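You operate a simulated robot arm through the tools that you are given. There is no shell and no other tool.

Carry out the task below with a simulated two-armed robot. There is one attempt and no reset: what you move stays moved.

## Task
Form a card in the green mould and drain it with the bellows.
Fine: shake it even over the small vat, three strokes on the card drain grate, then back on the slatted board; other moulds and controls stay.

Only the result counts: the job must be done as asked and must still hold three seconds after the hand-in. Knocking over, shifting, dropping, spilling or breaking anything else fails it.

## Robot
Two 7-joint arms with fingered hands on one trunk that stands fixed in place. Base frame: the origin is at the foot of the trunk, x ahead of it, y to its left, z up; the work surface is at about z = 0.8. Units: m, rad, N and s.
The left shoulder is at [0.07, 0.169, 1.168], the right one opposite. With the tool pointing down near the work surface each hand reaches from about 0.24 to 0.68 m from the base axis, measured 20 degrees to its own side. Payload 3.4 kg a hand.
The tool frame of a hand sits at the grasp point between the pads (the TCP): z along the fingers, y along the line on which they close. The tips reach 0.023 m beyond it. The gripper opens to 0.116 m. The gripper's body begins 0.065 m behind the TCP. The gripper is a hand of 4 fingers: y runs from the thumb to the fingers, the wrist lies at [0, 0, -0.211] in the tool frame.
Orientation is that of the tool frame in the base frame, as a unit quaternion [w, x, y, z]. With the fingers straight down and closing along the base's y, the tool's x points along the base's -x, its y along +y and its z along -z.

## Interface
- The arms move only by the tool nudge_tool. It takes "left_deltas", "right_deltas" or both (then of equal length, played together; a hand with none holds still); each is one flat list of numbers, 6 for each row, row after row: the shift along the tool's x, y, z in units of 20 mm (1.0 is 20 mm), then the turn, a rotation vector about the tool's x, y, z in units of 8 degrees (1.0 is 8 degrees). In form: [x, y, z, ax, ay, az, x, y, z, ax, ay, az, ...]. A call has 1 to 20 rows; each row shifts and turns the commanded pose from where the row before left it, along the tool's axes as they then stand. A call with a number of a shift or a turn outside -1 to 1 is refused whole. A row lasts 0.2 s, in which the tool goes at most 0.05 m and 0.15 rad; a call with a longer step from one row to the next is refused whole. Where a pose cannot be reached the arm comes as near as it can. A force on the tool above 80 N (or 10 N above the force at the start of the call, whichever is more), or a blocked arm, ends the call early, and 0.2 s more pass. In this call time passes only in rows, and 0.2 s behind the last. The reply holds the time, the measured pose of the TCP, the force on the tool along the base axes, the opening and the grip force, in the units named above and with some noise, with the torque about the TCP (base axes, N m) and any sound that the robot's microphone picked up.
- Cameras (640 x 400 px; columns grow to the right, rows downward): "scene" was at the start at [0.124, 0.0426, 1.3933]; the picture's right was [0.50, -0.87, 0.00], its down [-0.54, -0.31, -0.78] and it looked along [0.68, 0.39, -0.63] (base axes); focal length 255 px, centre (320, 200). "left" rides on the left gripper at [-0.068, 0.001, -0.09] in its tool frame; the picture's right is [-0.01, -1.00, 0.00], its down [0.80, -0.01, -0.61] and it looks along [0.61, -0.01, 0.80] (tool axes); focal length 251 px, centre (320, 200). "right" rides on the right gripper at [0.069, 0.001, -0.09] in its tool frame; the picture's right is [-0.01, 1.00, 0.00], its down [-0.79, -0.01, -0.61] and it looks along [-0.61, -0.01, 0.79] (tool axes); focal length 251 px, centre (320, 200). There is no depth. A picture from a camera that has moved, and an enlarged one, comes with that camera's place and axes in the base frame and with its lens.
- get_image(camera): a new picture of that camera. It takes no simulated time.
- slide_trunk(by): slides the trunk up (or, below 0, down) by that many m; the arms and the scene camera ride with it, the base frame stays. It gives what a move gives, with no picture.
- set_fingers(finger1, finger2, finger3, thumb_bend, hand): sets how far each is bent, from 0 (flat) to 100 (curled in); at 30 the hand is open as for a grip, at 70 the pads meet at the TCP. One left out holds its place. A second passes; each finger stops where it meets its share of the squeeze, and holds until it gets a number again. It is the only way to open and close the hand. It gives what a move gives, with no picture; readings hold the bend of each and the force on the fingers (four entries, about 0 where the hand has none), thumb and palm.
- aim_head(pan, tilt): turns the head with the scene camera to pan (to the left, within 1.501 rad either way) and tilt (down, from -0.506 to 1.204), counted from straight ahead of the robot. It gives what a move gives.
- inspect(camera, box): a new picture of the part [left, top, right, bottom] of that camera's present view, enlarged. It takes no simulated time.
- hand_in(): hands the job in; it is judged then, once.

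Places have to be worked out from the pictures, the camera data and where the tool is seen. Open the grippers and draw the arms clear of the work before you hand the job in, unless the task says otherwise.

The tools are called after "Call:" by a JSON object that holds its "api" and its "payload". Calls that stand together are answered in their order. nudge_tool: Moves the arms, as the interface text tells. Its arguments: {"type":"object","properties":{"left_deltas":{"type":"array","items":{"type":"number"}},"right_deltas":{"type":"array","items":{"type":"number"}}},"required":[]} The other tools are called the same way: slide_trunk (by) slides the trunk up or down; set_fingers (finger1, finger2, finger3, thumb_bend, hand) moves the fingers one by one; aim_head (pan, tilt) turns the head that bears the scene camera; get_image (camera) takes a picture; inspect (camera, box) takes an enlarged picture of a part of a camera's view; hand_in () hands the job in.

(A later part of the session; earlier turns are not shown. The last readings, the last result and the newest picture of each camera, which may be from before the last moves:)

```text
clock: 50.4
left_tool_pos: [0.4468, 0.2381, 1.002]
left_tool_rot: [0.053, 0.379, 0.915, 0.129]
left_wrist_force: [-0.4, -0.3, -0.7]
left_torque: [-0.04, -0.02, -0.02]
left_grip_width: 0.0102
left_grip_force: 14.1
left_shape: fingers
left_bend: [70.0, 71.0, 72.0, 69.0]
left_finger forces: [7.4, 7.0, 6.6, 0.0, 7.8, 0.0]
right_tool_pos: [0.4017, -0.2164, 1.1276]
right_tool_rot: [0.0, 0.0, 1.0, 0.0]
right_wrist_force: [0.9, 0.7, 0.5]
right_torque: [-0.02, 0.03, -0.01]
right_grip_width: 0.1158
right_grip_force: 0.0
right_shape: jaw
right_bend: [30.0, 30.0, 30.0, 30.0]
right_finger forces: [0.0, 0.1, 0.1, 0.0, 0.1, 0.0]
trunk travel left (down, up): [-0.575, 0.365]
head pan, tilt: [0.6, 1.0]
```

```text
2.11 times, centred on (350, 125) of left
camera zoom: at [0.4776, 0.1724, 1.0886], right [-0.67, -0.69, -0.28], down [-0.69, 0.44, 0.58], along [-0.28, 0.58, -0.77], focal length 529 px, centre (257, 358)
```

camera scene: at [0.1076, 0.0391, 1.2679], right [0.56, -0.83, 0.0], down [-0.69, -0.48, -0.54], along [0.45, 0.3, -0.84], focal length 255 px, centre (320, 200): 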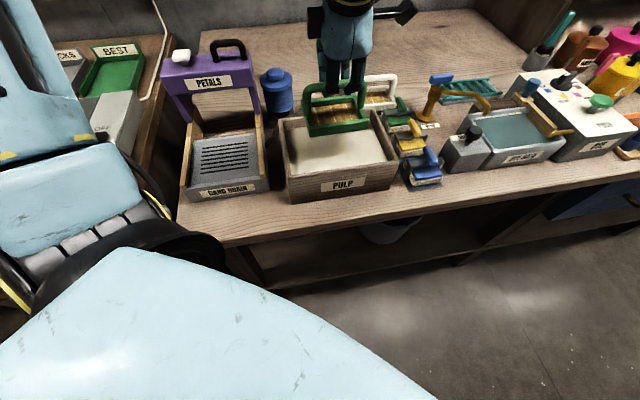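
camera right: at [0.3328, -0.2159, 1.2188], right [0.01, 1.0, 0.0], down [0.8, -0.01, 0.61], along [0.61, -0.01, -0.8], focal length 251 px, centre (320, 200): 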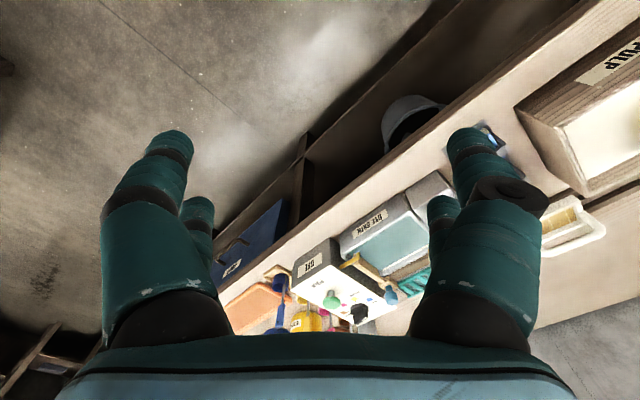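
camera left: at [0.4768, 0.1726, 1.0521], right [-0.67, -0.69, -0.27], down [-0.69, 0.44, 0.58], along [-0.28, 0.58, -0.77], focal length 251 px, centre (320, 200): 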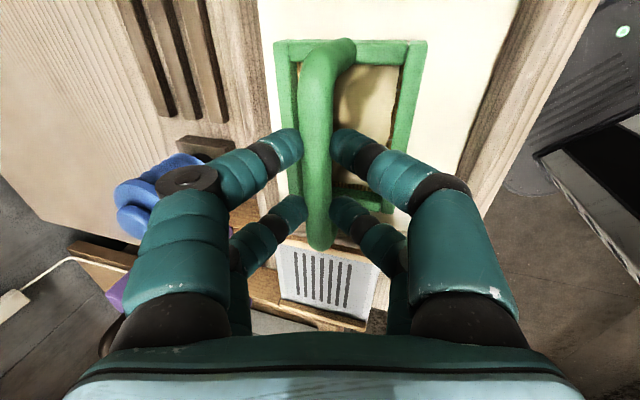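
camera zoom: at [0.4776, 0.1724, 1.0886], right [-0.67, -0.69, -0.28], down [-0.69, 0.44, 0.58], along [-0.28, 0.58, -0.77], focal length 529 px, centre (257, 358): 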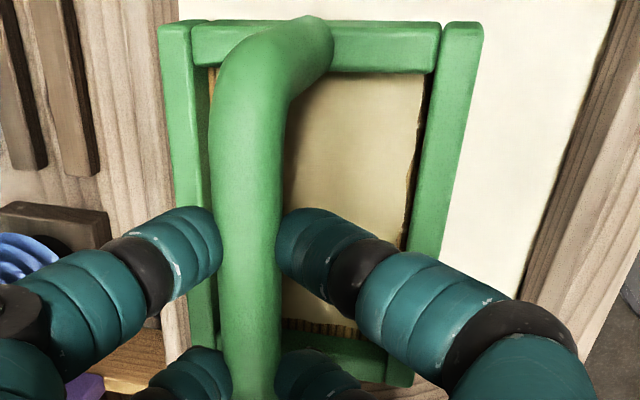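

Slightly smoother still. One more set, with longer strokes along both axes.

Call:
{"api": "nudge_tool", "payload": {"left_deltas": [1, 0, 0, 0, 0, 0, -1, 0, 0, 0, 0, 0, -1, 0, 0, 0, 0, 0, 1, 0, 0, 0, 0, 0, 1, 0, 0, 0, 0, 0, -1, 0, 0, 0, 0, 0, -1, 0, 0, 0, 0, 0, 1, 0, 0, 0, 0, 0, 0, 0.961, 0.276, 0, 0, 0, 0, -0.961, -0.276, 0, 0, 0, 0, -0.961, -0.276, 0, 0, 0, 0, 0.961, 0.276, 0, 0, 0, 0, 0.961, 0.276, 0, 0, 0, 0, -0.961, -0.276, 0, 0, 0, 0, -0.961, -0.276, 0, 0, 0, 0, 0.961, 0.276, 0, 0, 0, 0, 0, 0, 0, 0, 0]}}

Call:
{"api": "inspect", "payload": {"camera": "scene", "box": [300, 95, 380, 145]}}

Call:
{"api": "inspect", "payload": {"camera": "left", "box": [260, 30, 440, 220]}}

```text
clock: 54.0
left_tool_pos: [0.4471, 0.2378, 1.0024]
left_tool_rot: [0.054, 0.378, 0.915, 0.129]
left_wrist_force: [0.1, 0.0, -0.7]
left_torque: [0.0, 0.02, 0.02]
left_grip_width: 0.01
left_grip_force: 13.6
left_shape: fingers
left_bend: [70.0, 71.0, 72.0, 69.0]
left_finger forces: [7.3, 6.8, 6.6, 0.0, 7.8, 0.0]
right_tool_pos: [0.4009, -0.2162, 1.1284]
right_tool_rot: [0.0, 0.0, 1.0, 0.0]
right_wrist_force: [-0.5, -1.4, -0.4]
right_torque: [0.02, 0.03, 0.02]
right_grip_width: 0.1161
right_grip_force: 0.0
right_shape: jaw
right_bend: [30.0, 30.0, 30.0, 30.0]
right_finger forces: [0.0, 0.0, 0.0, 0.0, 0.1, 0.1]
trunk travel left (down, up): [-0.575, 0.365]
head pan, tilt: [0.6, 1.0]
```

```text
8.00 times, centred on (340, 120) of scene
camera zoom: at [0.1068, 0.0384, 1.268], right [0.56, -0.83, 0.0], down [-0.69, -0.48, -0.54], along [0.45, 0.31, -0.84], focal length 2041 px, centre (160, 840)
```

zoom: 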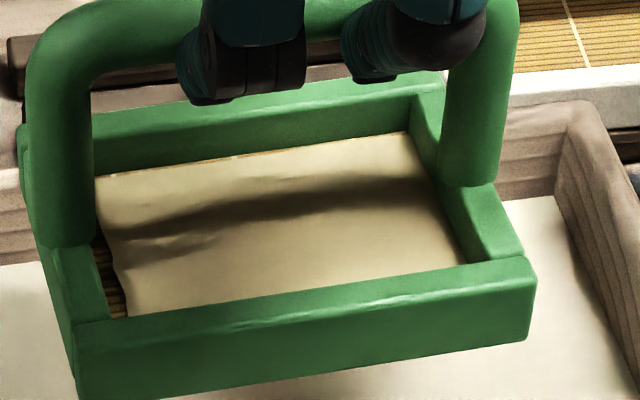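

```text
2.11 times, centred on (350, 125) of left
camera zoom: at [0.4768, 0.1722, 1.0887], right [-0.67, -0.69, -0.28], down [-0.69, 0.44, 0.58], along [-0.28, 0.58, -0.77], focal length 529 px, centre (257, 358)
```

zoom: 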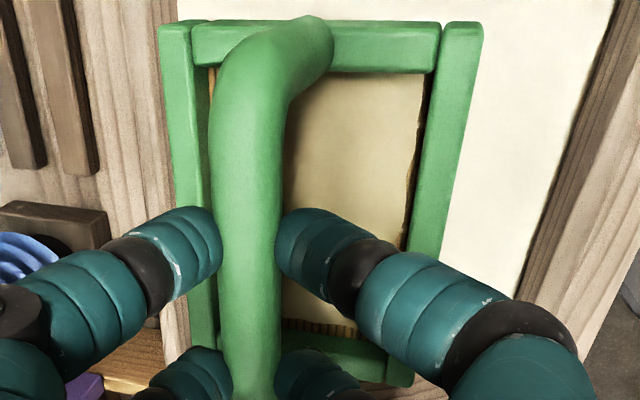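

No further change, just shadows: the card is even. I raise 20 mm and carry the mould level over to above the grate (TCP ≈(0.300,0.4245)).

Call:
{"api": "nudge_tool", "payload": {"left_deltas": [0, 0.276, -0.961, 0, 0, 0, 0.983, 0.112, 0.032, 0, 0, 0, 0.983, 0.112, 0.032, 0, 0, 0, 0.983, 0.112, 0.032, 0, 0, 0, 0.983, 0.112, 0.032, 0, 0, 0, 0.983, 0.112, 0.032, 0, 0, 0, 0.983, 0.112, 0.032, 0, 0, 0, 0.983, 0.112, 0.032, 0, 0, 0, 0.983, 0.112, 0.032, 0, 0, 0, 0.983, 0.112, 0.032, 0, 0, 0, 0.983, 0.112, 0.032, 0, 0, 0, 0.983, 0.112, 0.032, 0, 0, 0, 0.983, 0.112, 0.032, 0, 0, 0, 0, 0, 0, 0, 0, 0]}}

Call:
{"api": "get_image", "payload": {"camera": "left"}}

Call:
{"api": "get_image", "payload": {"camera": "scene"}}

Call:
{"api": "inspect", "payload": {"camera": "scene", "box": [160, 60, 320, 210]}}

```text
clock: 57.0
left_tool_pos: [0.2985, 0.4257, 1.0214]
left_tool_rot: [0.054, 0.379, 0.915, 0.128]
left_wrist_force: [-1.1, 0.1, -1.1]
left_torque: [0.0, -0.02, -0.02]
left_grip_width: 0.0098
left_grip_force: 13.7
left_shape: fingers
left_bend: [70.0, 71.0, 72.0, 69.0]
left_finger forces: [7.1, 6.4, 6.3, 0.0, 7.5, 0.0]
right_tool_pos: [0.4006, -0.2163, 1.128]
right_tool_rot: [0.001, 0.0, 1.0, 0.0]
right_wrist_force: [0.1, 0.4, 0.3]
right_torque: [0.0, 0.03, 0.01]
right_grip_width: 0.116
right_grip_force: 0.1
right_shape: jaw
right_bend: [30.0, 30.0, 30.0, 30.0]
right_finger forces: [0.1, 0.0, 0.0, 0.0, 0.0, 0.0]
trunk travel left (down, up): [-0.575, 0.365]
head pan, tilt: [0.6, 1.0]
```

```text
taken
camera left: at [0.3288, 0.3591, 1.1088], right [-0.67, -0.69, -0.27], down [-0.69, 0.44, 0.58], along [-0.28, 0.58, -0.77], focal length 251 px, centre (320, 200)
```

left: 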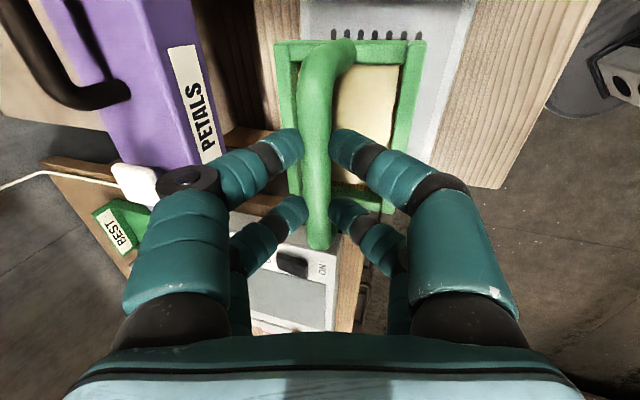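

```text
taken
camera scene: at [0.1076, 0.0389, 1.2679], right [0.56, -0.83, 0.0], down [-0.69, -0.48, -0.54], along [0.45, 0.31, -0.84], focal length 255 px, centre (320, 200)
```

scene: 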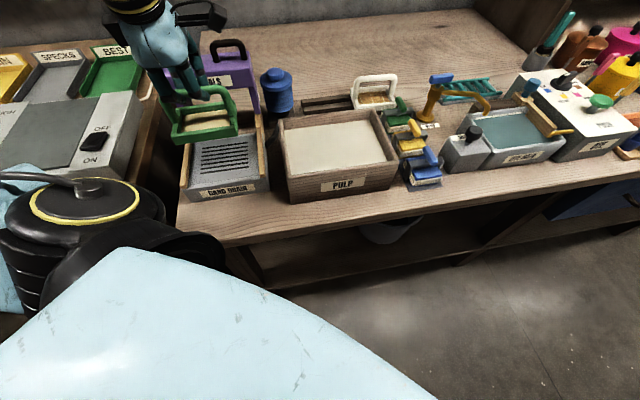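

```text
2.67 times, centred on (240, 135) of scene
camera zoom: at [0.1076, 0.0389, 1.2679], right [0.56, -0.83, 0.0], down [-0.69, -0.48, -0.54], along [0.45, 0.31, -0.84], focal length 680 px, centre (533, 373)
```

zoom: 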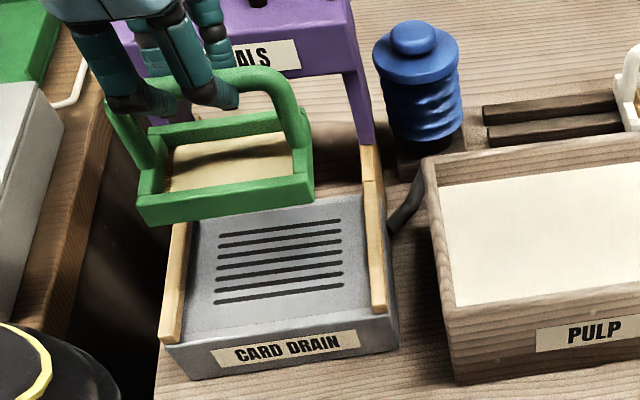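

The slots' centre again comes out at (0.3025,0.422). The mould seems ~4 mm too far left, so I shift 4 mm right while lowering 60 mm, then look.

Call:
{"api": "nudge_tool", "payload": {"left_deltas": [-0.2, -0.207, 0.72, 0, 0, 0, 0, -0.207, 0.72, 0, 0, 0, 0, -0.207, 0.72, 0, 0, 0, 0, -0.207, 0.72, 0, 0, 0, 0, 0, 0, 0, 0, 0]}}

Call:
{"api": "get_image", "payload": {"camera": "left"}}

Call:
{"api": "inspect", "payload": {"camera": "scene", "box": [170, 80, 300, 210]}}

```text
clock: 58.2
left_tool_pos: [0.3015, 0.4206, 0.9615]
left_tool_rot: [0.054, 0.378, 0.915, 0.128]
left_wrist_force: [0.3, 0.2, -1.0]
left_torque: [0.0, 0.0, 0.02]
left_grip_width: 0.0097
left_grip_force: 13.2
left_shape: fingers
left_bend: [70.0, 72.0, 72.0, 70.0]
left_finger forces: [7.1, 6.3, 6.0, 0.0, 7.4, 0.0]
right_tool_pos: [0.4003, -0.2155, 1.1285]
right_tool_rot: [0.001, 0.0, 1.0, 0.0]
right_wrist_force: [0.6, -0.4, -0.1]
right_torque: [0.0, 0.02, -0.02]
right_grip_width: 0.1158
right_grip_force: 0.1
right_shape: jaw
right_bend: [30.0, 30.0, 30.0, 30.0]
right_finger forces: [0.2, 0.0, 0.0, 0.0, 0.0, 0.1]
trunk travel left (down, up): [-0.575, 0.365]
head pan, tilt: [0.6, 1.0]
```

```text
taken
camera left: at [0.3315, 0.3562, 1.0485], right [-0.67, -0.69, -0.28], down [-0.69, 0.44, 0.58], along [-0.28, 0.58, -0.77], focal length 251 px, centre (320, 200)
```

left: 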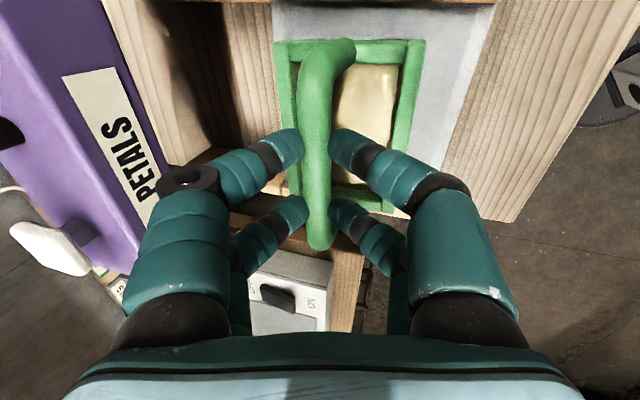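

```text
3.08 times, centred on (235, 145) of scene
camera zoom: at [0.1071, 0.0389, 1.2679], right [0.56, -0.83, 0.0], down [-0.69, -0.48, -0.54], along [0.45, 0.31, -0.84], focal length 785 px, centre (582, 369)
```

zoom: 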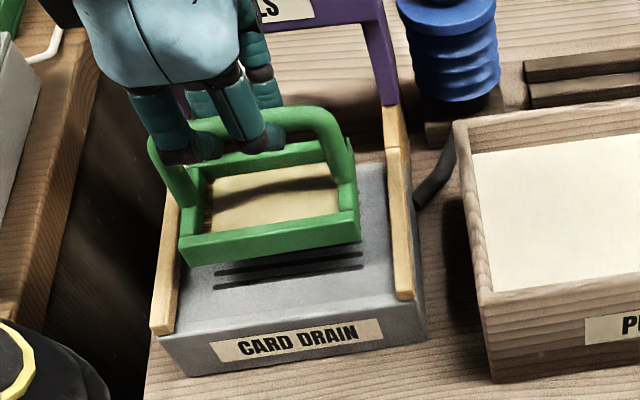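

Mould is ~3-4 mm left and ~2 mm back of the slot centre and some 22–28 mm above the grate. I correct that and lower 18 mm, reading the force.

Call:
{"api": "nudge_tool", "payload": {"left_deltas": [-0.16, -0.096, -0.028, 0, 0, 0, 0, -0.083, 0.288, 0, 0, 0, 0, -0.083, 0.288, 0, 0, 0, 0, -0.083, 0.288, 0, 0, 0, 0, 0, 0, 0, 0, 0]}}

Call:
{"api": "inspect", "payload": {"camera": "scene", "box": [170, 80, 300, 210]}}

```text
clock: 59.4
left_tool_pos: [0.3028, 0.4189, 0.9441]
left_tool_rot: [0.054, 0.379, 0.915, 0.128]
left_wrist_force: [-0.2, -0.7, -0.3]
left_torque: [-0.02, -0.01, -0.02]
left_grip_width: 0.0098
left_grip_force: 13.6
left_shape: fingers
left_bend: [70.0, 72.0, 72.0, 70.0]
left_finger forces: [7.1, 6.3, 5.9, 0.0, 7.3, 0.0]
right_tool_pos: [0.4011, -0.2154, 1.1284]
right_tool_rot: [0.0, 0.0, 1.0, 0.0]
right_wrist_force: [0.6, 0.4, -0.1]
right_torque: [-0.01, 0.01, 0.03]
right_grip_width: 0.1158
right_grip_force: 0.1
right_shape: jaw
right_bend: [30.0, 30.0, 30.0, 30.0]
right_finger forces: [0.1, 0.1, 0.0, 0.1, 0.0, 0.0]
trunk travel left (down, up): [-0.575, 0.365]
head pan, tilt: [0.6, 1.0]
```

```text
3.08 times, centred on (235, 145) of scene
camera zoom: at [0.1071, 0.039, 1.2679], right [0.56, -0.83, 0.0], down [-0.69, -0.48, -0.54], along [0.45, 0.31, -0.84], focal length 785 px, centre (582, 369)
```

zoom: 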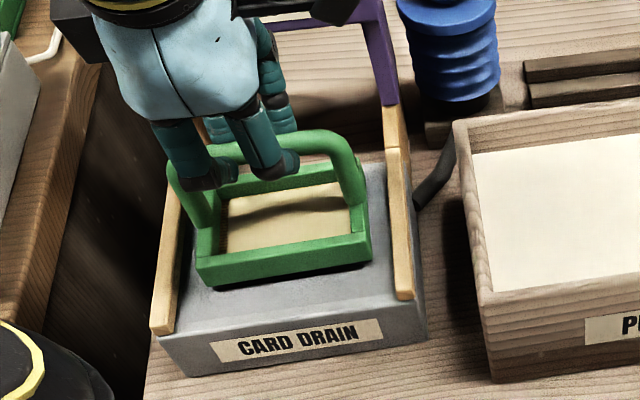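

Well centred between the rails, nearly down. I lower in small steps to feel contact.

Call:
{"api": "nudge_tool", "payload": {"left_deltas": [0, -0.041, 0.144, 0, 0, 0, 0, 0, 0, 0, 0, 0]}}

Call:
{"api": "nudge_tool", "payload": {"left_deltas": [0, -0.041, 0.144, 0, 0, 0, 0, 0, 0, 0, 0, 0]}}

Call:
{"api": "inspect", "payload": {"camera": "scene", "box": [190, 110, 280, 190]}}

```text
clock: 60.0
left_tool_pos: [0.3033, 0.4184, 0.9406]
left_tool_rot: [0.053, 0.379, 0.915, 0.127]
left_wrist_force: [0.0, 0.0, -1.0]
left_torque: [0.0, 0.0, 0.0]
left_grip_width: 0.0099
left_grip_force: 13.1
left_shape: fingers
left_bend: [70.0, 72.0, 72.0, 70.0]
left_finger forces: [7.1, 6.1, 6.0, 0.2, 7.3, 0.0]
right_tool_pos: [0.4006, -0.2154, 1.1282]
right_tool_rot: [0.0, 0.0, 1.0, 0.0]
right_wrist_force: [0.3, -0.3, -0.8]
right_torque: [0.01, 0.01, 0.03]
right_grip_width: 0.116
right_grip_force: 0.0
right_shape: jaw
right_bend: [30.0, 30.0, 30.0, 30.0]
right_finger forces: [0.0, 0.0, 0.0, 0.0, 0.1, 0.0]
trunk travel left (down, up): [-0.575, 0.365]
head pan, tilt: [0.6, 1.0]
```

```text
clock: 60.6
left_tool_pos: [0.3032, 0.418, 0.9395]
left_tool_rot: [0.054, 0.379, 0.915, 0.128]
left_wrist_force: [-0.6, 0.3, -0.7]
left_torque: [0.04, 0.0, -0.02]
left_grip_width: 0.0097
left_grip_force: 13.4
left_shape: fingers
left_bend: [70.0, 72.0, 72.0, 70.0]
left_finger forces: [6.9, 6.5, 6.1, 0.0, 7.2, 0.1]
right_tool_pos: [0.4003, -0.2151, 1.1285]
right_tool_rot: [0.0, 0.0, 1.0, 0.0]
right_wrist_force: [-0.3, 0.1, -0.3]
right_torque: [0.0, -0.01, 0.0]
right_grip_width: 0.1159
right_grip_force: 0.0
right_shape: jaw
right_bend: [30.0, 30.0, 30.0, 30.0]
right_finger forces: [0.0, 0.0, 0.0, 0.0, 0.1, 0.0]
trunk travel left (down, up): [-0.575, 0.365]
head pan, tilt: [0.6, 1.0]
```

```text
5.00 times, centred on (235, 150) of scene
camera zoom: at [0.1071, 0.0389, 1.2679], right [0.56, -0.83, 0.0], down [-0.69, -0.48, -0.54], along [0.45, 0.31, -0.84], focal length 1276 px, centre (745, 450)
```

zoom: 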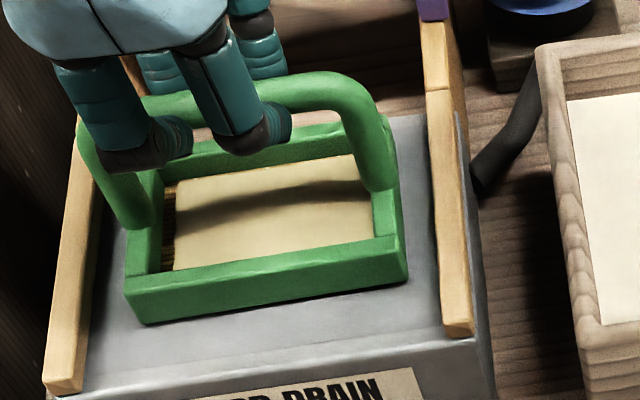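

Still no contact force; I go on down in 3 mm steps.

Call:
{"api": "nudge_tool", "payload": {"left_deltas": [0, -0.041, 0.144, 0, 0, 0, 0, 0, 0, 0, 0, 0]}}

Call:
{"api": "nudge_tool", "payload": {"left_deltas": [0, -0.028, 0.096, 0, 0, 0, 0, 0, 0, 0, 0, 0]}}

Call:
{"api": "inspect", "payload": {"camera": "scene", "box": [190, 110, 280, 190]}}

```text
clock: 61.2
left_tool_pos: [0.3022, 0.4163, 0.9376]
left_tool_rot: [0.054, 0.379, 0.915, 0.13]
left_wrist_force: [2.0, 0.5, 7.8]
left_torque: [0.1, -0.07, 0.0]
left_grip_width: 0.0095
left_grip_force: 16.7
left_shape: fingers
left_bend: [70.0, 72.0, 72.0, 70.0]
left_finger forces: [9.1, 10.0, 6.5, 0.1, 7.6, 0.1]
right_tool_pos: [0.4011, -0.2167, 1.1286]
right_tool_rot: [0.0, 0.0, 1.0, 0.0]
right_wrist_force: [-0.1, -0.4, 0.3]
right_torque: [0.02, 0.02, 0.01]
right_grip_width: 0.1158
right_grip_force: 0.2
right_shape: jaw
right_bend: [30.0, 30.0, 30.0, 30.0]
right_finger forces: [0.0, 0.0, 0.0, 0.0, 0.0, 0.0]
trunk travel left (down, up): [-0.575, 0.365]
head pan, tilt: [0.6, 1.0]
```

```text
clock: 61.8
left_tool_pos: [0.3024, 0.4179, 0.9353]
left_tool_rot: [0.055, 0.377, 0.915, 0.13]
left_wrist_force: [1.5, 3.0, 21.3]
left_torque: [0.24, -0.19, -0.02]
left_grip_width: 0.0099
left_grip_force: 20.1
left_shape: fingers
left_bend: [71.0, 72.0, 73.0, 71.0]
left_finger forces: [11.9, 13.3, 6.4, 0.0, 7.6, 0.0]
right_tool_pos: [0.4008, -0.2185, 1.1299]
right_tool_rot: [0.001, 0.0, 1.0, 0.001]
right_wrist_force: [0.4, 0.2, 0.3]
right_torque: [0.02, 0.0, 0.01]
right_grip_width: 0.116
right_grip_force: 0.2
right_shape: jaw
right_bend: [30.0, 30.0, 30.0, 30.0]
right_finger forces: [0.0, 0.1, 0.0, 0.0, 0.0, 0.1]
trunk travel left (down, up): [-0.575, 0.365]
head pan, tilt: [0.6, 1.0]
```

```text
5.00 times, centred on (235, 150) of scene
camera zoom: at [0.1056, 0.0369, 1.2683], right [0.56, -0.83, 0.0], down [-0.69, -0.47, -0.54], along [0.45, 0.31, -0.84], focal length 1276 px, centre (745, 450)
```

zoom: 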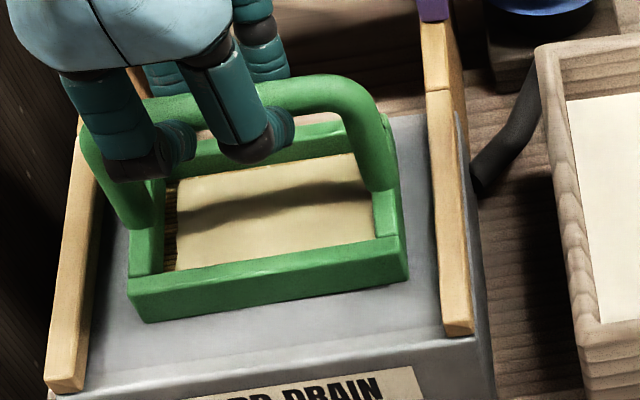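

Contact made at TCP z≈0.938; I ease off 2 mm to unload, then open the fingers.

Call:
{"api": "nudge_tool", "payload": {"left_deltas": [0, 0.028, -0.096, 0, 0, 0, 0, 0, 0, 0, 0, 0]}}

Call:
{"api": "set_fingers", "payload": {"hand": "left", "finger1": 50, "finger2": 50, "finger3": 50, "thumb_bend": 50}}

Call:
{"api": "get_image", "payload": {"camera": "left"}}

Call:
{"api": "inspect", "payload": {"camera": "scene", "box": [190, 110, 280, 190]}}

```text
clock: 62.4
left_tool_pos: [0.3008, 0.4165, 0.9361]
left_tool_rot: [0.054, 0.379, 0.915, 0.128]
left_wrist_force: [1.2, 0.7, 11.6]
left_torque: [0.1, -0.07, -0.01]
left_grip_width: 0.0097
left_grip_force: 16.9
left_shape: fingers
left_bend: [71.0, 72.0, 73.0, 71.0]
left_finger forces: [9.8, 10.2, 6.4, 0.1, 7.7, 0.1]
right_tool_pos: [0.4005, -0.2173, 1.1282]
right_tool_rot: [0.0, 0.001, 1.0, 0.001]
right_wrist_force: [-0.5, 1.0, -0.4]
right_torque: [0.0, -0.04, -0.01]
right_grip_width: 0.1159
right_grip_force: 0.0
right_shape: jaw
right_bend: [30.0, 30.0, 30.0, 30.0]
right_finger forces: [0.0, 0.0, 0.0, 0.0, 0.1, 0.0]
trunk travel left (down, up): [-0.575, 0.365]
head pan, tilt: [0.6, 1.0]
```

```text
clock: 63.4
left_tool_pos: [0.3026, 0.4179, 0.935]
left_tool_rot: [0.054, 0.378, 0.915, 0.128]
left_wrist_force: [0.5, 0.0, -0.4]
left_torque: [0.0, 0.0, 0.0]
left_grip_width: 0.0579
left_grip_force: 0.1
left_shape: fingers
left_bend: [50.0, 50.0, 50.0, 50.0]
left_finger forces: [0.0, 0.0, 0.0, 0.0, 0.0, 0.0]
right_tool_pos: [0.3997, -0.2146, 1.1289]
right_tool_rot: [0.0, 0.0, 1.0, 0.0]
right_wrist_force: [-0.6, 0.7, -0.3]
right_torque: [0.02, -0.01, 0.01]
right_grip_width: 0.1156
right_grip_force: 0.0
right_shape: jaw
right_bend: [30.0, 30.0, 30.0, 30.0]
right_finger forces: [0.0, 0.0, 0.1, 0.0, 0.1, 0.0]
trunk travel left (down, up): [-0.575, 0.365]
head pan, tilt: [0.6, 1.0]
```

```text
taken
camera left: at [0.3326, 0.3525, 1.0216], right [-0.67, -0.69, -0.28], down [-0.69, 0.44, 0.58], along [-0.28, 0.58, -0.77], focal length 251 px, centre (320, 200)
```

left: 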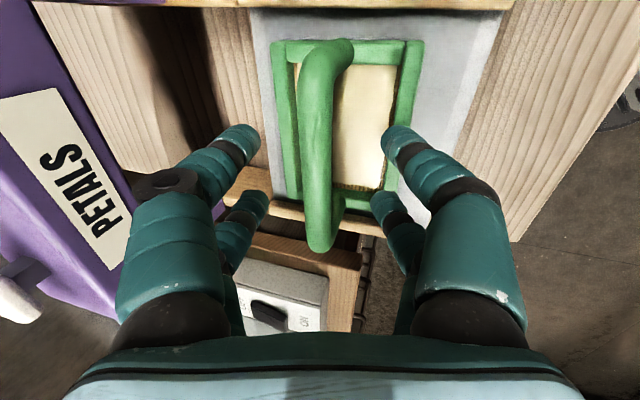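

```text
5.00 times, centred on (235, 150) of scene
camera zoom: at [0.107, 0.0388, 1.2679], right [0.56, -0.83, 0.0], down [-0.69, -0.48, -0.54], along [0.45, 0.31, -0.84], focal length 1276 px, centre (745, 450)
```

zoom: 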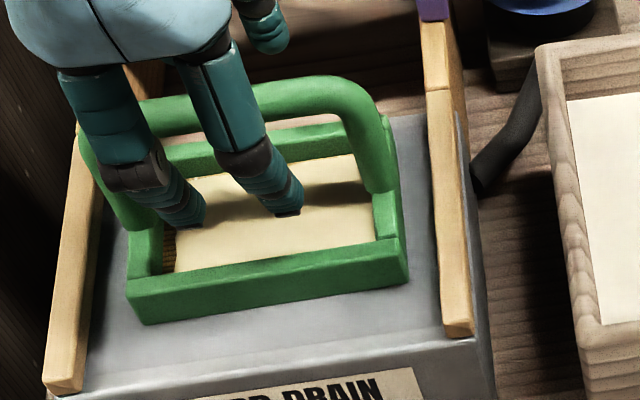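

The mould stands by itself on the grate. I back the hand out along its axis by 100 mm, then move right past the gantry at height, and take pictures of the bellows from there.

Call:
{"api": "nudge_tool", "payload": {"left_deltas": [0, 0, -0.5, 0, 0, 0, 0, 0, -1, 0, 0, 0, 0, 0, -1, 0, 0, 0, 0, 0, -1, 0, 0, 0, 0, 0, -1, 0, 0, 0, 0, 0, -1, 0, 0, 0, 0, 0, -1, 0, 0, 0, -1, 0, 0, 0, 0, 0, -1, 0, 0, 0, 0, 0, -1, 0, 0, 0, 0, 0, -1, 0, 0, 0, 0, 0, -1, 0, 0, 0, 0, 0, -1, 0, 0, 0, 0, 0, -1, 0, 0, 0, 0, 0, -0.65, 0, 0, 0, 0, 0, 0, 0, 0, 0, 0, 0]}}

Call:
{"api": "get_image", "payload": {"camera": "left"}}

Call:
{"api": "get_image", "payload": {"camera": "scene"}}

Call:
{"api": "inspect", "payload": {"camera": "scene", "box": [160, 30, 320, 200]}}

```text
clock: 66.8
left_tool_pos: [0.3852, 0.2838, 1.0616]
left_tool_rot: [0.054, 0.379, 0.915, 0.128]
left_wrist_force: [0.8, 0.6, 0.0]
left_torque: [-0.01, 0.04, -0.03]
left_grip_width: 0.0577
left_grip_force: 0.0
left_shape: fingers
left_bend: [50.0, 50.0, 50.0, 50.0]
left_finger forces: [0.0, 0.0, 0.0, 0.1, 0.1, 0.1]
right_tool_pos: [0.4015, -0.215, 1.1282]
right_tool_rot: [0.0, 0.0, 1.0, 0.0]
right_wrist_force: [-0.7, 0.2, -0.5]
right_torque: [-0.01, -0.01, 0.02]
right_grip_width: 0.1156
right_grip_force: 0.2
right_shape: jaw
right_bend: [30.0, 30.0, 30.0, 30.0]
right_finger forces: [0.0, 0.0, 0.1, 0.1, 0.1, 0.0]
trunk travel left (down, up): [-0.575, 0.365]
head pan, tilt: [0.6, 1.0]
```

```text
taken
camera left: at [0.4157, 0.2198, 1.147], right [-0.67, -0.69, -0.27], down [-0.69, 0.44, 0.58], along [-0.28, 0.58, -0.77], focal length 251 px, centre (320, 200)
```

left: 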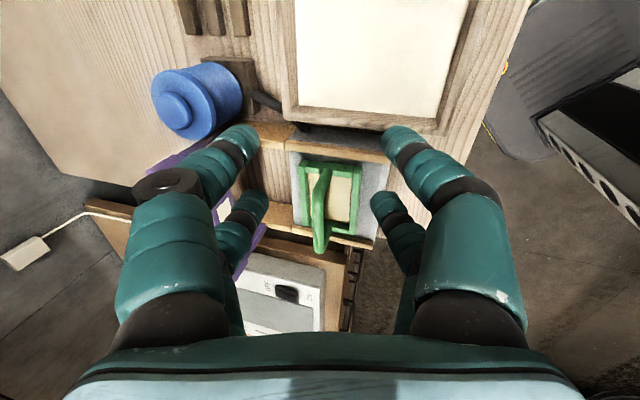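

```text
taken
camera scene: at [0.1069, 0.0391, 1.2679], right [0.56, -0.83, 0.0], down [-0.69, -0.48, -0.54], along [0.45, 0.3, -0.84], focal length 255 px, centre (320, 200)
```

scene: 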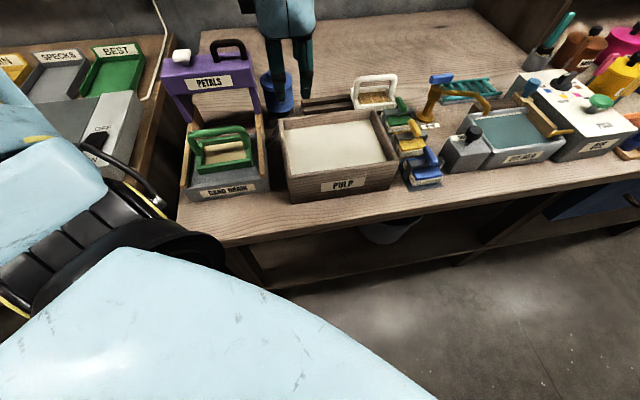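

```text
2.35 times, centred on (240, 115) of scene
camera zoom: at [0.1069, 0.0391, 1.2679], right [0.56, -0.83, 0.0], down [-0.69, -0.48, -0.54], along [0.45, 0.3, -0.84], focal length 600 px, centre (508, 400)
```

zoom: 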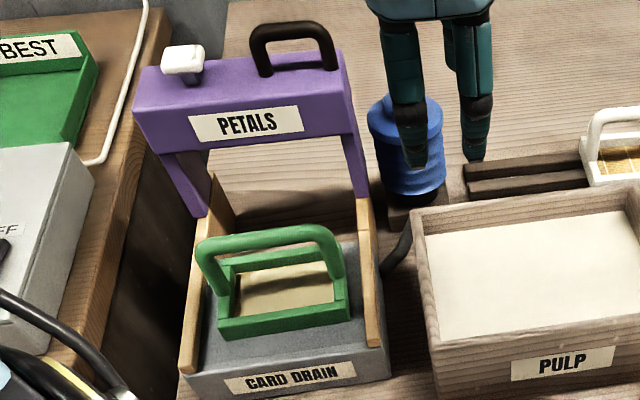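

Mould sits fine. The bellows' knob is at about (0.510,0.435), top ≈0.935, about 5 cm right of the gantry. I close the fingers, move over it with the left finger pair aimed at the knob, and lean the hand's top 8° away from the gantry.

Call:
{"api": "set_fingers", "payload": {"hand": "left", "finger1": 70, "finger2": 70, "finger3": 70, "thumb_bend": 70}}

Call:
{"api": "nudge_tool", "payload": {"left_deltas": [-0.25, 0.961, 0.276, 0, 0, 0, 0, 0.961, 0.276, 0, 0, 0, 0, 0.961, 0.276, 0, 0, 0, 0, 0.961, 0.276, 0, 0, 0, 0, 0.961, 0.276, 0, 0, 0, 0, 0.961, 0.276, 0, 0, 0, 0, 0.961, 0.276, 0, 0, 0, 0, 0.961, 0.276, 0, 0, 0, 0, 0.961, 0.276, 0, 0, 0, 0, 0.43, 0.124, 0, 0, 0, 0, 0, 0, 0, 1, 0, 0, 0, 0, 0, 0, 0]}}

Call:
{"api": "get_image", "payload": {"camera": "left"}}

Call:
{"api": "inspect", "payload": {"camera": "scene", "box": [160, 10, 340, 150]}}

```text
clock: 67.8
left_tool_pos: [0.3852, 0.2848, 1.0611]
left_tool_rot: [0.055, 0.378, 0.915, 0.129]
left_wrist_force: [0.3, 0.1, -0.2]
left_torque: [0.04, -0.01, 0.02]
left_grip_width: 0.002
left_grip_force: 0.2
left_shape: fingers
left_bend: [70.0, 70.0, 70.0, 70.0]
left_finger forces: [0.1, 0.0, 0.1, 0.0, 0.0, 0.0]
right_tool_pos: [0.4006, -0.2166, 1.1276]
right_tool_rot: [0.0, 0.0, 1.0, 0.0]
right_wrist_force: [-0.1, 0.0, 0.0]
right_torque: [0.02, 0.0, 0.01]
right_grip_width: 0.116
right_grip_force: 0.0
right_shape: jaw
right_bend: [30.0, 30.0, 30.0, 30.0]
right_finger forces: [0.0, 0.0, 0.0, 0.0, 0.0, 0.1]
trunk travel left (down, up): [-0.575, 0.365]
head pan, tilt: [0.6, 1.0]
```

```text
clock: 70.4
left_tool_pos: [0.5221, 0.4157, 1.0609]
left_tool_rot: [-0.011, 0.368, 0.917, 0.154]
left_wrist_force: [0.1, -0.7, 0.4]
left_torque: [0.03, 0.02, 0.02]
left_grip_width: 0.0014
left_grip_force: 0.1
left_shape: fingers
left_bend: [70.0, 70.0, 70.0, 70.0]
left_finger forces: [0.0, 0.0, 0.0, 0.0, 0.0, 0.0]
right_tool_pos: [0.4005, -0.216, 1.1288]
right_tool_rot: [0.0, 0.001, 1.0, 0.0]
right_wrist_force: [-0.1, -0.9, -0.5]
right_torque: [-0.01, -0.02, -0.03]
right_grip_width: 0.1158
right_grip_force: 0.1
right_shape: jaw
right_bend: [30.0, 30.0, 30.0, 30.0]
right_finger forces: [0.0, 0.0, 0.0, 0.1, 0.1, 0.0]
trunk travel left (down, up): [-0.575, 0.365]
head pan, tilt: [0.6, 1.0]
```

```text
taken
camera left: at [0.5622, 0.3436, 1.1368], right [-0.67, -0.69, -0.28], down [-0.64, 0.35, 0.68], along [-0.37, 0.63, -0.68], focal length 251 px, centre (320, 200)
```

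left: 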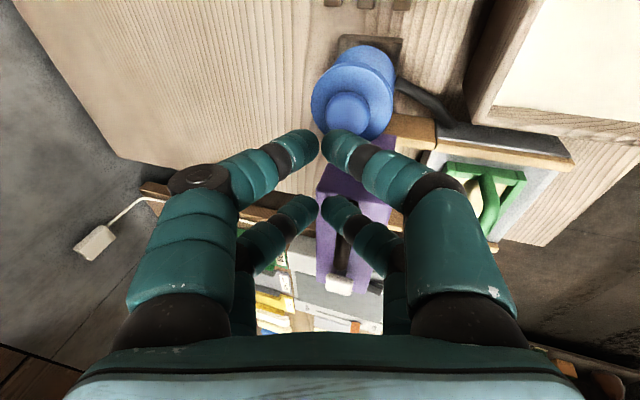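

```text
2.86 times, centred on (250, 80) of scene
camera zoom: at [0.1066, 0.0397, 1.268], right [0.56, -0.83, 0.0], down [-0.69, -0.48, -0.54], along [0.45, 0.3, -0.84], focal length 729 px, centre (520, 543)
```

zoom: 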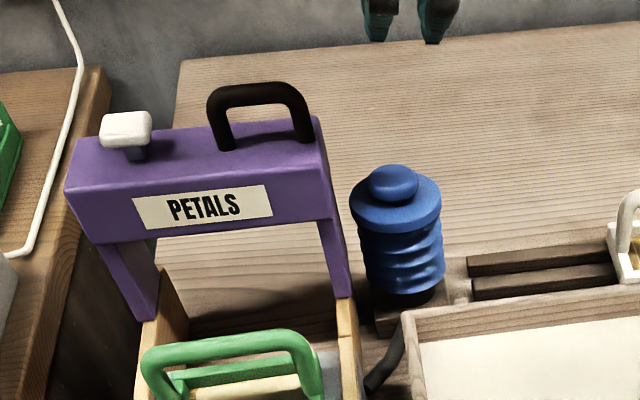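

Left finger pair is lined up with the knob (tips at e_r≈0.051, e_f≈0.669). I come straight down 80 mm to ~25 mm above it and check.

Call:
{"api": "nudge_tool", "payload": {"left_deltas": [-0.134, -0.276, 0.952, 0, 0, 0, -0.134, -0.276, 0.952, 0, 0, 0, -0.134, -0.276, 0.952, 0, 0, 0, -0.134, -0.276, 0.952, 0, 0, 0, 0, 0, 0, 0, 0, 0]}}

Call:
{"api": "get_image", "payload": {"camera": "left"}}

Call:
{"api": "inspect", "payload": {"camera": "scene", "box": [200, 10, 330, 110]}}

```text
clock: 71.6
left_tool_pos: [0.5218, 0.4137, 0.9803]
left_tool_rot: [-0.01, 0.369, 0.917, 0.154]
left_wrist_force: [0.5, -0.4, 0.4]
left_torque: [0.0, -0.01, -0.01]
left_grip_width: 0.0012
left_grip_force: 0.0
left_shape: fingers
left_bend: [70.0, 70.0, 70.0, 70.0]
left_finger forces: [0.1, 0.1, 0.0, 0.0, 0.0, 0.1]
right_tool_pos: [0.4004, -0.2167, 1.1285]
right_tool_rot: [0.0, 0.001, 1.0, 0.0]
right_wrist_force: [0.1, 0.0, 0.5]
right_torque: [0.01, 0.02, 0.01]
right_grip_width: 0.1159
right_grip_force: 0.0
right_shape: jaw
right_bend: [30.0, 30.0, 30.0, 30.0]
right_finger forces: [0.0, 0.0, 0.0, 0.0, 0.1, 0.1]
trunk travel left (down, up): [-0.575, 0.365]
head pan, tilt: [0.6, 1.0]
```

```text
taken
camera left: at [0.5626, 0.3428, 1.0567], right [-0.67, -0.69, -0.28], down [-0.64, 0.35, 0.68], along [-0.37, 0.64, -0.68], focal length 251 px, centre (320, 200)
```

left: 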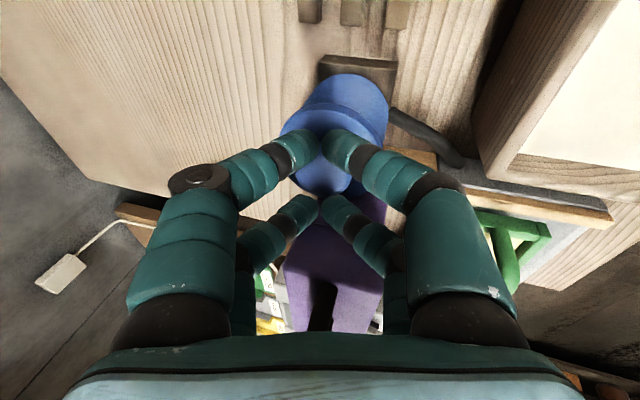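

```text
4.00 times, centred on (265, 60) of scene
camera zoom: at [0.1069, 0.0387, 1.268], right [0.56, -0.83, 0.0], down [-0.69, -0.48, -0.54], along [0.45, 0.31, -0.84], focal length 1020 px, centre (540, 760)
```

zoom: 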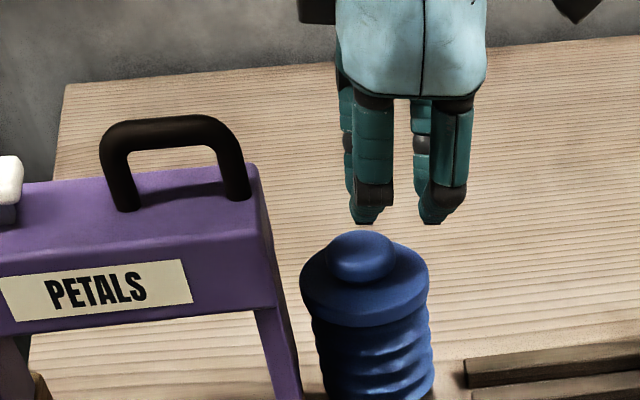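

The left finger pair is right above the knob, and the hand clears the gantry. I press down: 15 mm approach, then 30 mm at a gentle pace.

Call:
{"api": "nudge_tool", "payload": {"left_deltas": [-0.1, -0.207, 0.714, 0, 0, 0, -0.04, -0.083, 0.286, 0, 0, 0, -0.04, -0.083, 0.286, 0, 0, 0, -0.04, -0.083, 0.286, 0, 0, 0, -0.04, -0.083, 0.286, 0, 0, 0, -0.04, -0.083, 0.286, 0, 0, 0]}}

Call:
{"api": "inspect", "payload": {"camera": "scene", "box": [200, 10, 330, 110]}}

```text
clock: 73.0
left_tool_pos: [0.5198, 0.4127, 0.9392]
left_tool_rot: [-0.009, 0.369, 0.916, 0.156]
left_wrist_force: [-6.6, -3.6, 13.8]
left_torque: [0.13, 0.3, 0.11]
left_grip_width: 0.0014
left_grip_force: 7.9
left_shape: fingers
left_bend: [70.0, 69.0, 73.0, 70.0]
left_finger forces: [0.0, 0.0, 15.4, 0.1, 0.0, 0.1]
right_tool_pos: [0.3977, -0.2188, 1.1294]
right_tool_rot: [0.002, 0.0, 1.0, 0.001]
right_wrist_force: [-0.5, -0.3, 0.4]
right_torque: [0.0, 0.0, -0.01]
right_grip_width: 0.1159
right_grip_force: 0.0
right_shape: jaw
right_bend: [30.0, 30.0, 30.0, 30.0]
right_finger forces: [0.0, 0.0, 0.0, 0.0, 0.0, 0.0]
trunk travel left (down, up): [-0.575, 0.365]
head pan, tilt: [0.6, 1.0]
heard: click
```

```text
4.00 times, centred on (265, 60) of scene
camera zoom: at [0.1038, 0.0362, 1.2685], right [0.56, -0.83, 0.0], down [-0.69, -0.47, -0.54], along [0.45, 0.31, -0.84], focal length 1020 px, centre (540, 760)
```

zoom: 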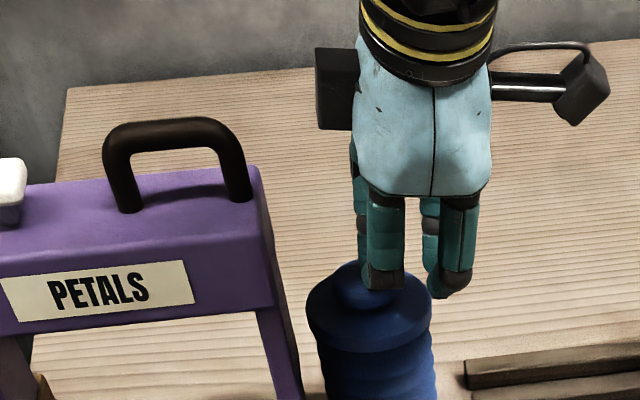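

A click was heard at about 17 mm of travel. I press a few mm deeper to see if that is the bottom of the stroke.

Call:
{"api": "nudge_tool", "payload": {"left_deltas": [-0.04, -0.083, 0.286, 0, 0, 0, 0, 0, 0, 0, 0, 0]}}

Call:
{"api": "inspect", "payload": {"camera": "scene", "box": [200, 10, 330, 110]}}

```text
clock: 73.6
left_tool_pos: [0.5176, 0.41, 0.9355]
left_tool_rot: [-0.007, 0.369, 0.916, 0.159]
left_wrist_force: [-4.7, -2.4, 34.4]
left_torque: [0.69, 0.23, 0.12]
left_grip_width: 0.0017
left_grip_force: 19.4
left_shape: fingers
left_bend: [70.0, 71.0, 74.0, 70.0]
left_finger forces: [0.1, 21.6, 16.1, 0.0, 0.1, 0.0]
right_tool_pos: [0.3952, -0.2202, 1.129]
right_tool_rot: [0.003, 0.0, 1.0, 0.004]
right_wrist_force: [0.4, 0.1, 0.0]
right_torque: [0.02, -0.01, -0.02]
right_grip_width: 0.1157
right_grip_force: 0.1
right_shape: jaw
right_bend: [30.0, 30.0, 30.0, 30.0]
right_finger forces: [0.1, 0.0, 0.0, 0.0, 0.1, 0.0]
trunk travel left (down, up): [-0.575, 0.365]
head pan, tilt: [0.6, 1.0]
```

```text
4.00 times, centred on (265, 60) of scene
camera zoom: at [0.1005, 0.0338, 1.269], right [0.56, -0.83, 0.0], down [-0.69, -0.47, -0.55], along [0.45, 0.31, -0.84], focal length 1020 px, centre (540, 760)
```

zoom: 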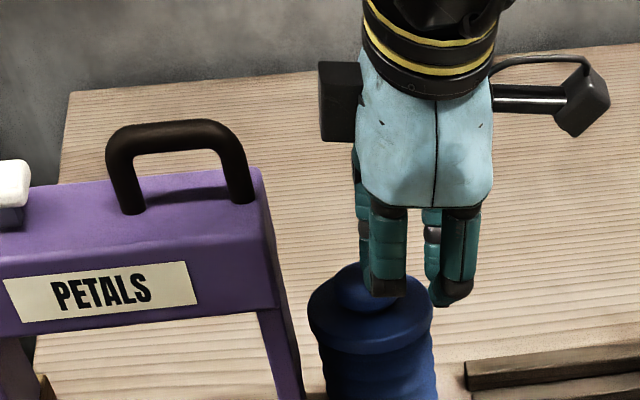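

34 N with hardly any movement: that was the bottom, so one full stroke. I rise 30 mm to let the bellows refill.

Call:
{"api": "nudge_tool", "payload": {"left_deltas": [0.067, 0.138, -0.476, 0, 0, 0, 0.067, 0.138, -0.476, 0, 0, 0, 0.067, 0.138, -0.476, 0, 0, 0, 0.04, 0.083, -0.286, 0, 0, 0, 0, 0, 0, 0, 0, 0, 0, 0, 0, 0, 0, 0]}}

Call:
{"api": "inspect", "payload": {"camera": "scene", "box": [200, 10, 330, 110]}}

Call:
{"api": "get_image", "payload": {"camera": "scene"}}

```text
clock: 75.0
left_tool_pos: [0.5226, 0.4153, 0.9646]
left_tool_rot: [-0.011, 0.368, 0.917, 0.154]
left_wrist_force: [0.1, -0.5, -0.3]
left_torque: [0.0, 0.02, 0.0]
left_grip_width: 0.0017
left_grip_force: 0.0
left_shape: fingers
left_bend: [70.0, 70.0, 70.0, 70.0]
left_finger forces: [0.1, 0.0, 0.1, 0.1, 0.0, 0.0]
right_tool_pos: [0.4012, -0.2163, 1.1287]
right_tool_rot: [0.0, 0.0, 1.0, 0.001]
right_wrist_force: [-0.1, -0.5, 0.5]
right_torque: [0.01, -0.01, -0.02]
right_grip_width: 0.1159
right_grip_force: 0.0
right_shape: jaw
right_bend: [30.0, 30.0, 30.0, 30.0]
right_finger forces: [0.0, 0.1, 0.1, 0.0, 0.0, 0.1]
trunk travel left (down, up): [-0.575, 0.365]
head pan, tilt: [0.6, 1.0]
```

```text
4.00 times, centred on (265, 60) of scene
camera zoom: at [0.1073, 0.039, 1.2679], right [0.56, -0.83, 0.0], down [-0.69, -0.48, -0.54], along [0.45, 0.31, -0.84], focal length 1020 px, centre (540, 760)
```

zoom: 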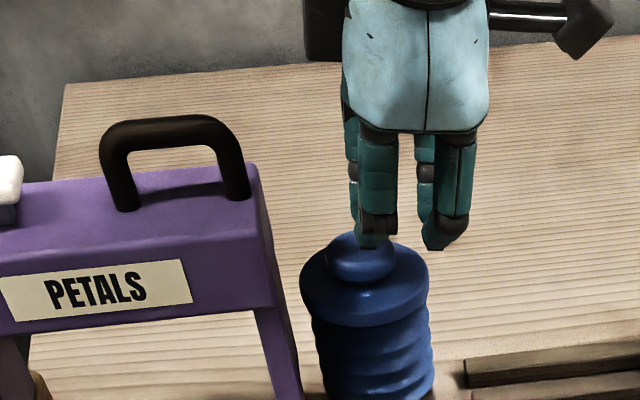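

```text
taken
camera scene: at [0.1073, 0.039, 1.2679], right [0.56, -0.83, 0.0], down [-0.69, -0.48, -0.54], along [0.45, 0.31, -0.84], focal length 255 px, centre (320, 200)
```

scene: 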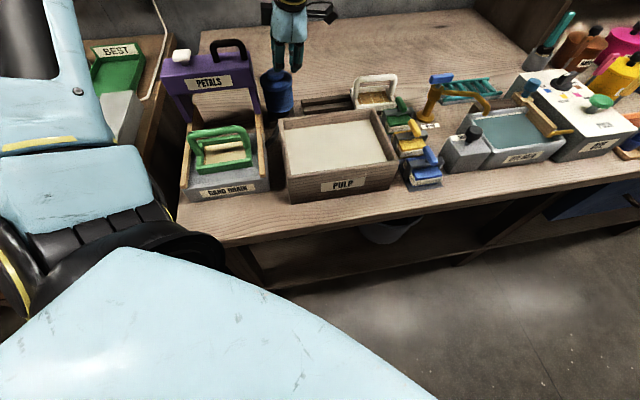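

The bellows has refilled. Second stroke: 28 mm down at the same place, brief hold.

Call:
{"api": "nudge_tool", "payload": {"left_deltas": [-0.04, -0.083, 0.286, 0, 0, 0, -0.04, -0.083, 0.286, 0, 0, 0, -0.04, -0.083, 0.286, 0, 0, 0, -0.04, -0.083, 0.286, 0, 0, 0, -0.033, -0.069, 0.238, 0, 0, 0, 0, 0, 0, 0, 0, 0]}}

Call:
{"api": "nudge_tool", "payload": {"left_deltas": [0.067, 0.138, -0.476, 0, 0, 0, 0.067, 0.138, -0.476, 0, 0, 0, 0.067, 0.138, -0.476, 0, 0, 0, 0, 0, 0, 0, 0, 0, 0, 0, 0, 0, 0, 0]}}

Call:
{"api": "inspect", "payload": {"camera": "scene", "box": [200, 10, 330, 110]}}

Call:
{"api": "inspect", "payload": {"camera": "scene", "box": [175, 110, 275, 200]}}

```text
clock: 76.4
left_tool_pos: [0.5194, 0.4125, 0.9388]
left_tool_rot: [-0.009, 0.369, 0.916, 0.155]
left_wrist_force: [-3.5, -2.7, 11.4]
left_torque: [0.1, 0.23, 0.1]
left_grip_width: 0.0019
left_grip_force: 6.6
left_shape: fingers
left_bend: [70.0, 69.0, 72.0, 70.0]
left_finger forces: [0.0, 0.0, 13.1, 0.0, 0.0, 0.0]
right_tool_pos: [0.3995, -0.218, 1.1287]
right_tool_rot: [0.0, -0.001, 1.0, 0.001]
right_wrist_force: [0.2, -0.7, 0.1]
right_torque: [0.0, 0.0, -0.01]
right_grip_width: 0.1159
right_grip_force: 0.1
right_shape: jaw
right_bend: [30.0, 30.0, 30.0, 30.0]
right_finger forces: [0.0, 0.0, 0.1, 0.0, 0.1, 0.0]
trunk travel left (down, up): [-0.575, 0.365]
head pan, tilt: [0.6, 1.0]
heard: click
```

```text
clock: 77.6
left_tool_pos: [0.5236, 0.4134, 0.9662]
left_tool_rot: [-0.01, 0.369, 0.916, 0.154]
left_wrist_force: [-0.7, -0.4, -0.1]
left_torque: [0.01, 0.01, 0.0]
left_grip_width: 0.0014
left_grip_force: 0.0
left_shape: fingers
left_bend: [70.0, 70.0, 70.0, 70.0]
left_finger forces: [0.0, 0.1, 0.0, 0.0, 0.0, 0.0]
right_tool_pos: [0.4015, -0.2171, 1.1279]
right_tool_rot: [0.0, 0.001, 1.0, 0.0]
right_wrist_force: [-0.8, 0.6, 0.8]
right_torque: [0.02, 0.01, -0.02]
right_grip_width: 0.116
right_grip_force: 0.2
right_shape: jaw
right_bend: [30.0, 30.0, 30.0, 30.0]
right_finger forces: [0.0, 0.0, 0.1, 0.1, 0.0, 0.0]
trunk travel left (down, up): [-0.575, 0.365]
head pan, tilt: [0.6, 1.0]
```

```text
4.00 times, centred on (265, 60) of scene
camera zoom: at [0.1073, 0.0389, 1.2679], right [0.56, -0.83, 0.0], down [-0.69, -0.48, -0.54], along [0.45, 0.31, -0.84], focal length 1020 px, centre (540, 760)
```

zoom: 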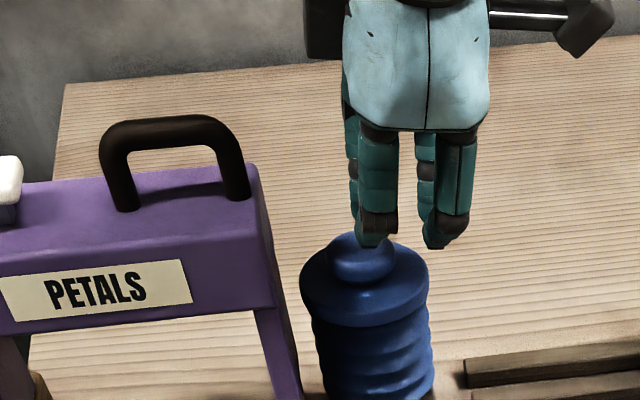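

```text
4.44 times, centred on (225, 155) of scene
camera zoom: at [0.1073, 0.0389, 1.2679], right [0.56, -0.83, 0.0], down [-0.69, -0.48, -0.54], along [0.45, 0.31, -0.84], focal length 1134 px, centre (742, 400)
```

zoom: 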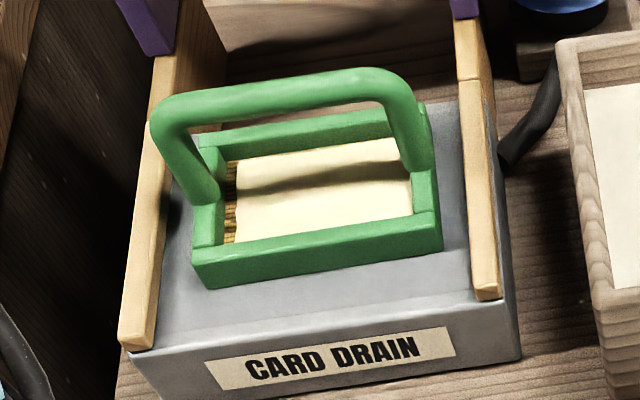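

Second click heard and the card is getting paler. Third and last stroke, same motion, then off.

Call:
{"api": "nudge_tool", "payload": {"left_deltas": [-0.04, -0.083, 0.286, 0, 0, 0, -0.04, -0.083, 0.286, 0, 0, 0, -0.04, -0.083, 0.286, 0, 0, 0, -0.04, -0.083, 0.286, 0, 0, 0, -0.04, -0.083, 0.286, 0, 0, 0, 0, 0, 0, 0, 0, 0]}}

```text
clock: 79.0
left_tool_pos: [0.5209, 0.4127, 0.9393]
left_tool_rot: [-0.009, 0.369, 0.916, 0.156]
left_wrist_force: [-4.1, -2.9, 11.9]
left_torque: [0.09, 0.23, 0.14]
left_grip_width: 0.0017
left_grip_force: 7.2
left_shape: fingers
left_bend: [70.0, 69.0, 72.0, 70.0]
left_finger forces: [0.0, 0.0, 13.4, 0.0, 0.0, 0.0]
right_tool_pos: [0.3986, -0.2187, 1.1292]
right_tool_rot: [0.0, 0.0, 1.0, 0.001]
right_wrist_force: [0.4, 1.0, -0.3]
right_torque: [0.0, 0.0, -0.01]
right_grip_width: 0.1158
right_grip_force: 0.0
right_shape: jaw
right_bend: [30.0, 30.0, 30.0, 30.0]
right_finger forces: [0.0, 0.0, 0.0, 0.0, 0.0, 0.1]
trunk travel left (down, up): [-0.575, 0.365]
head pan, tilt: [0.6, 1.0]
heard: click
```

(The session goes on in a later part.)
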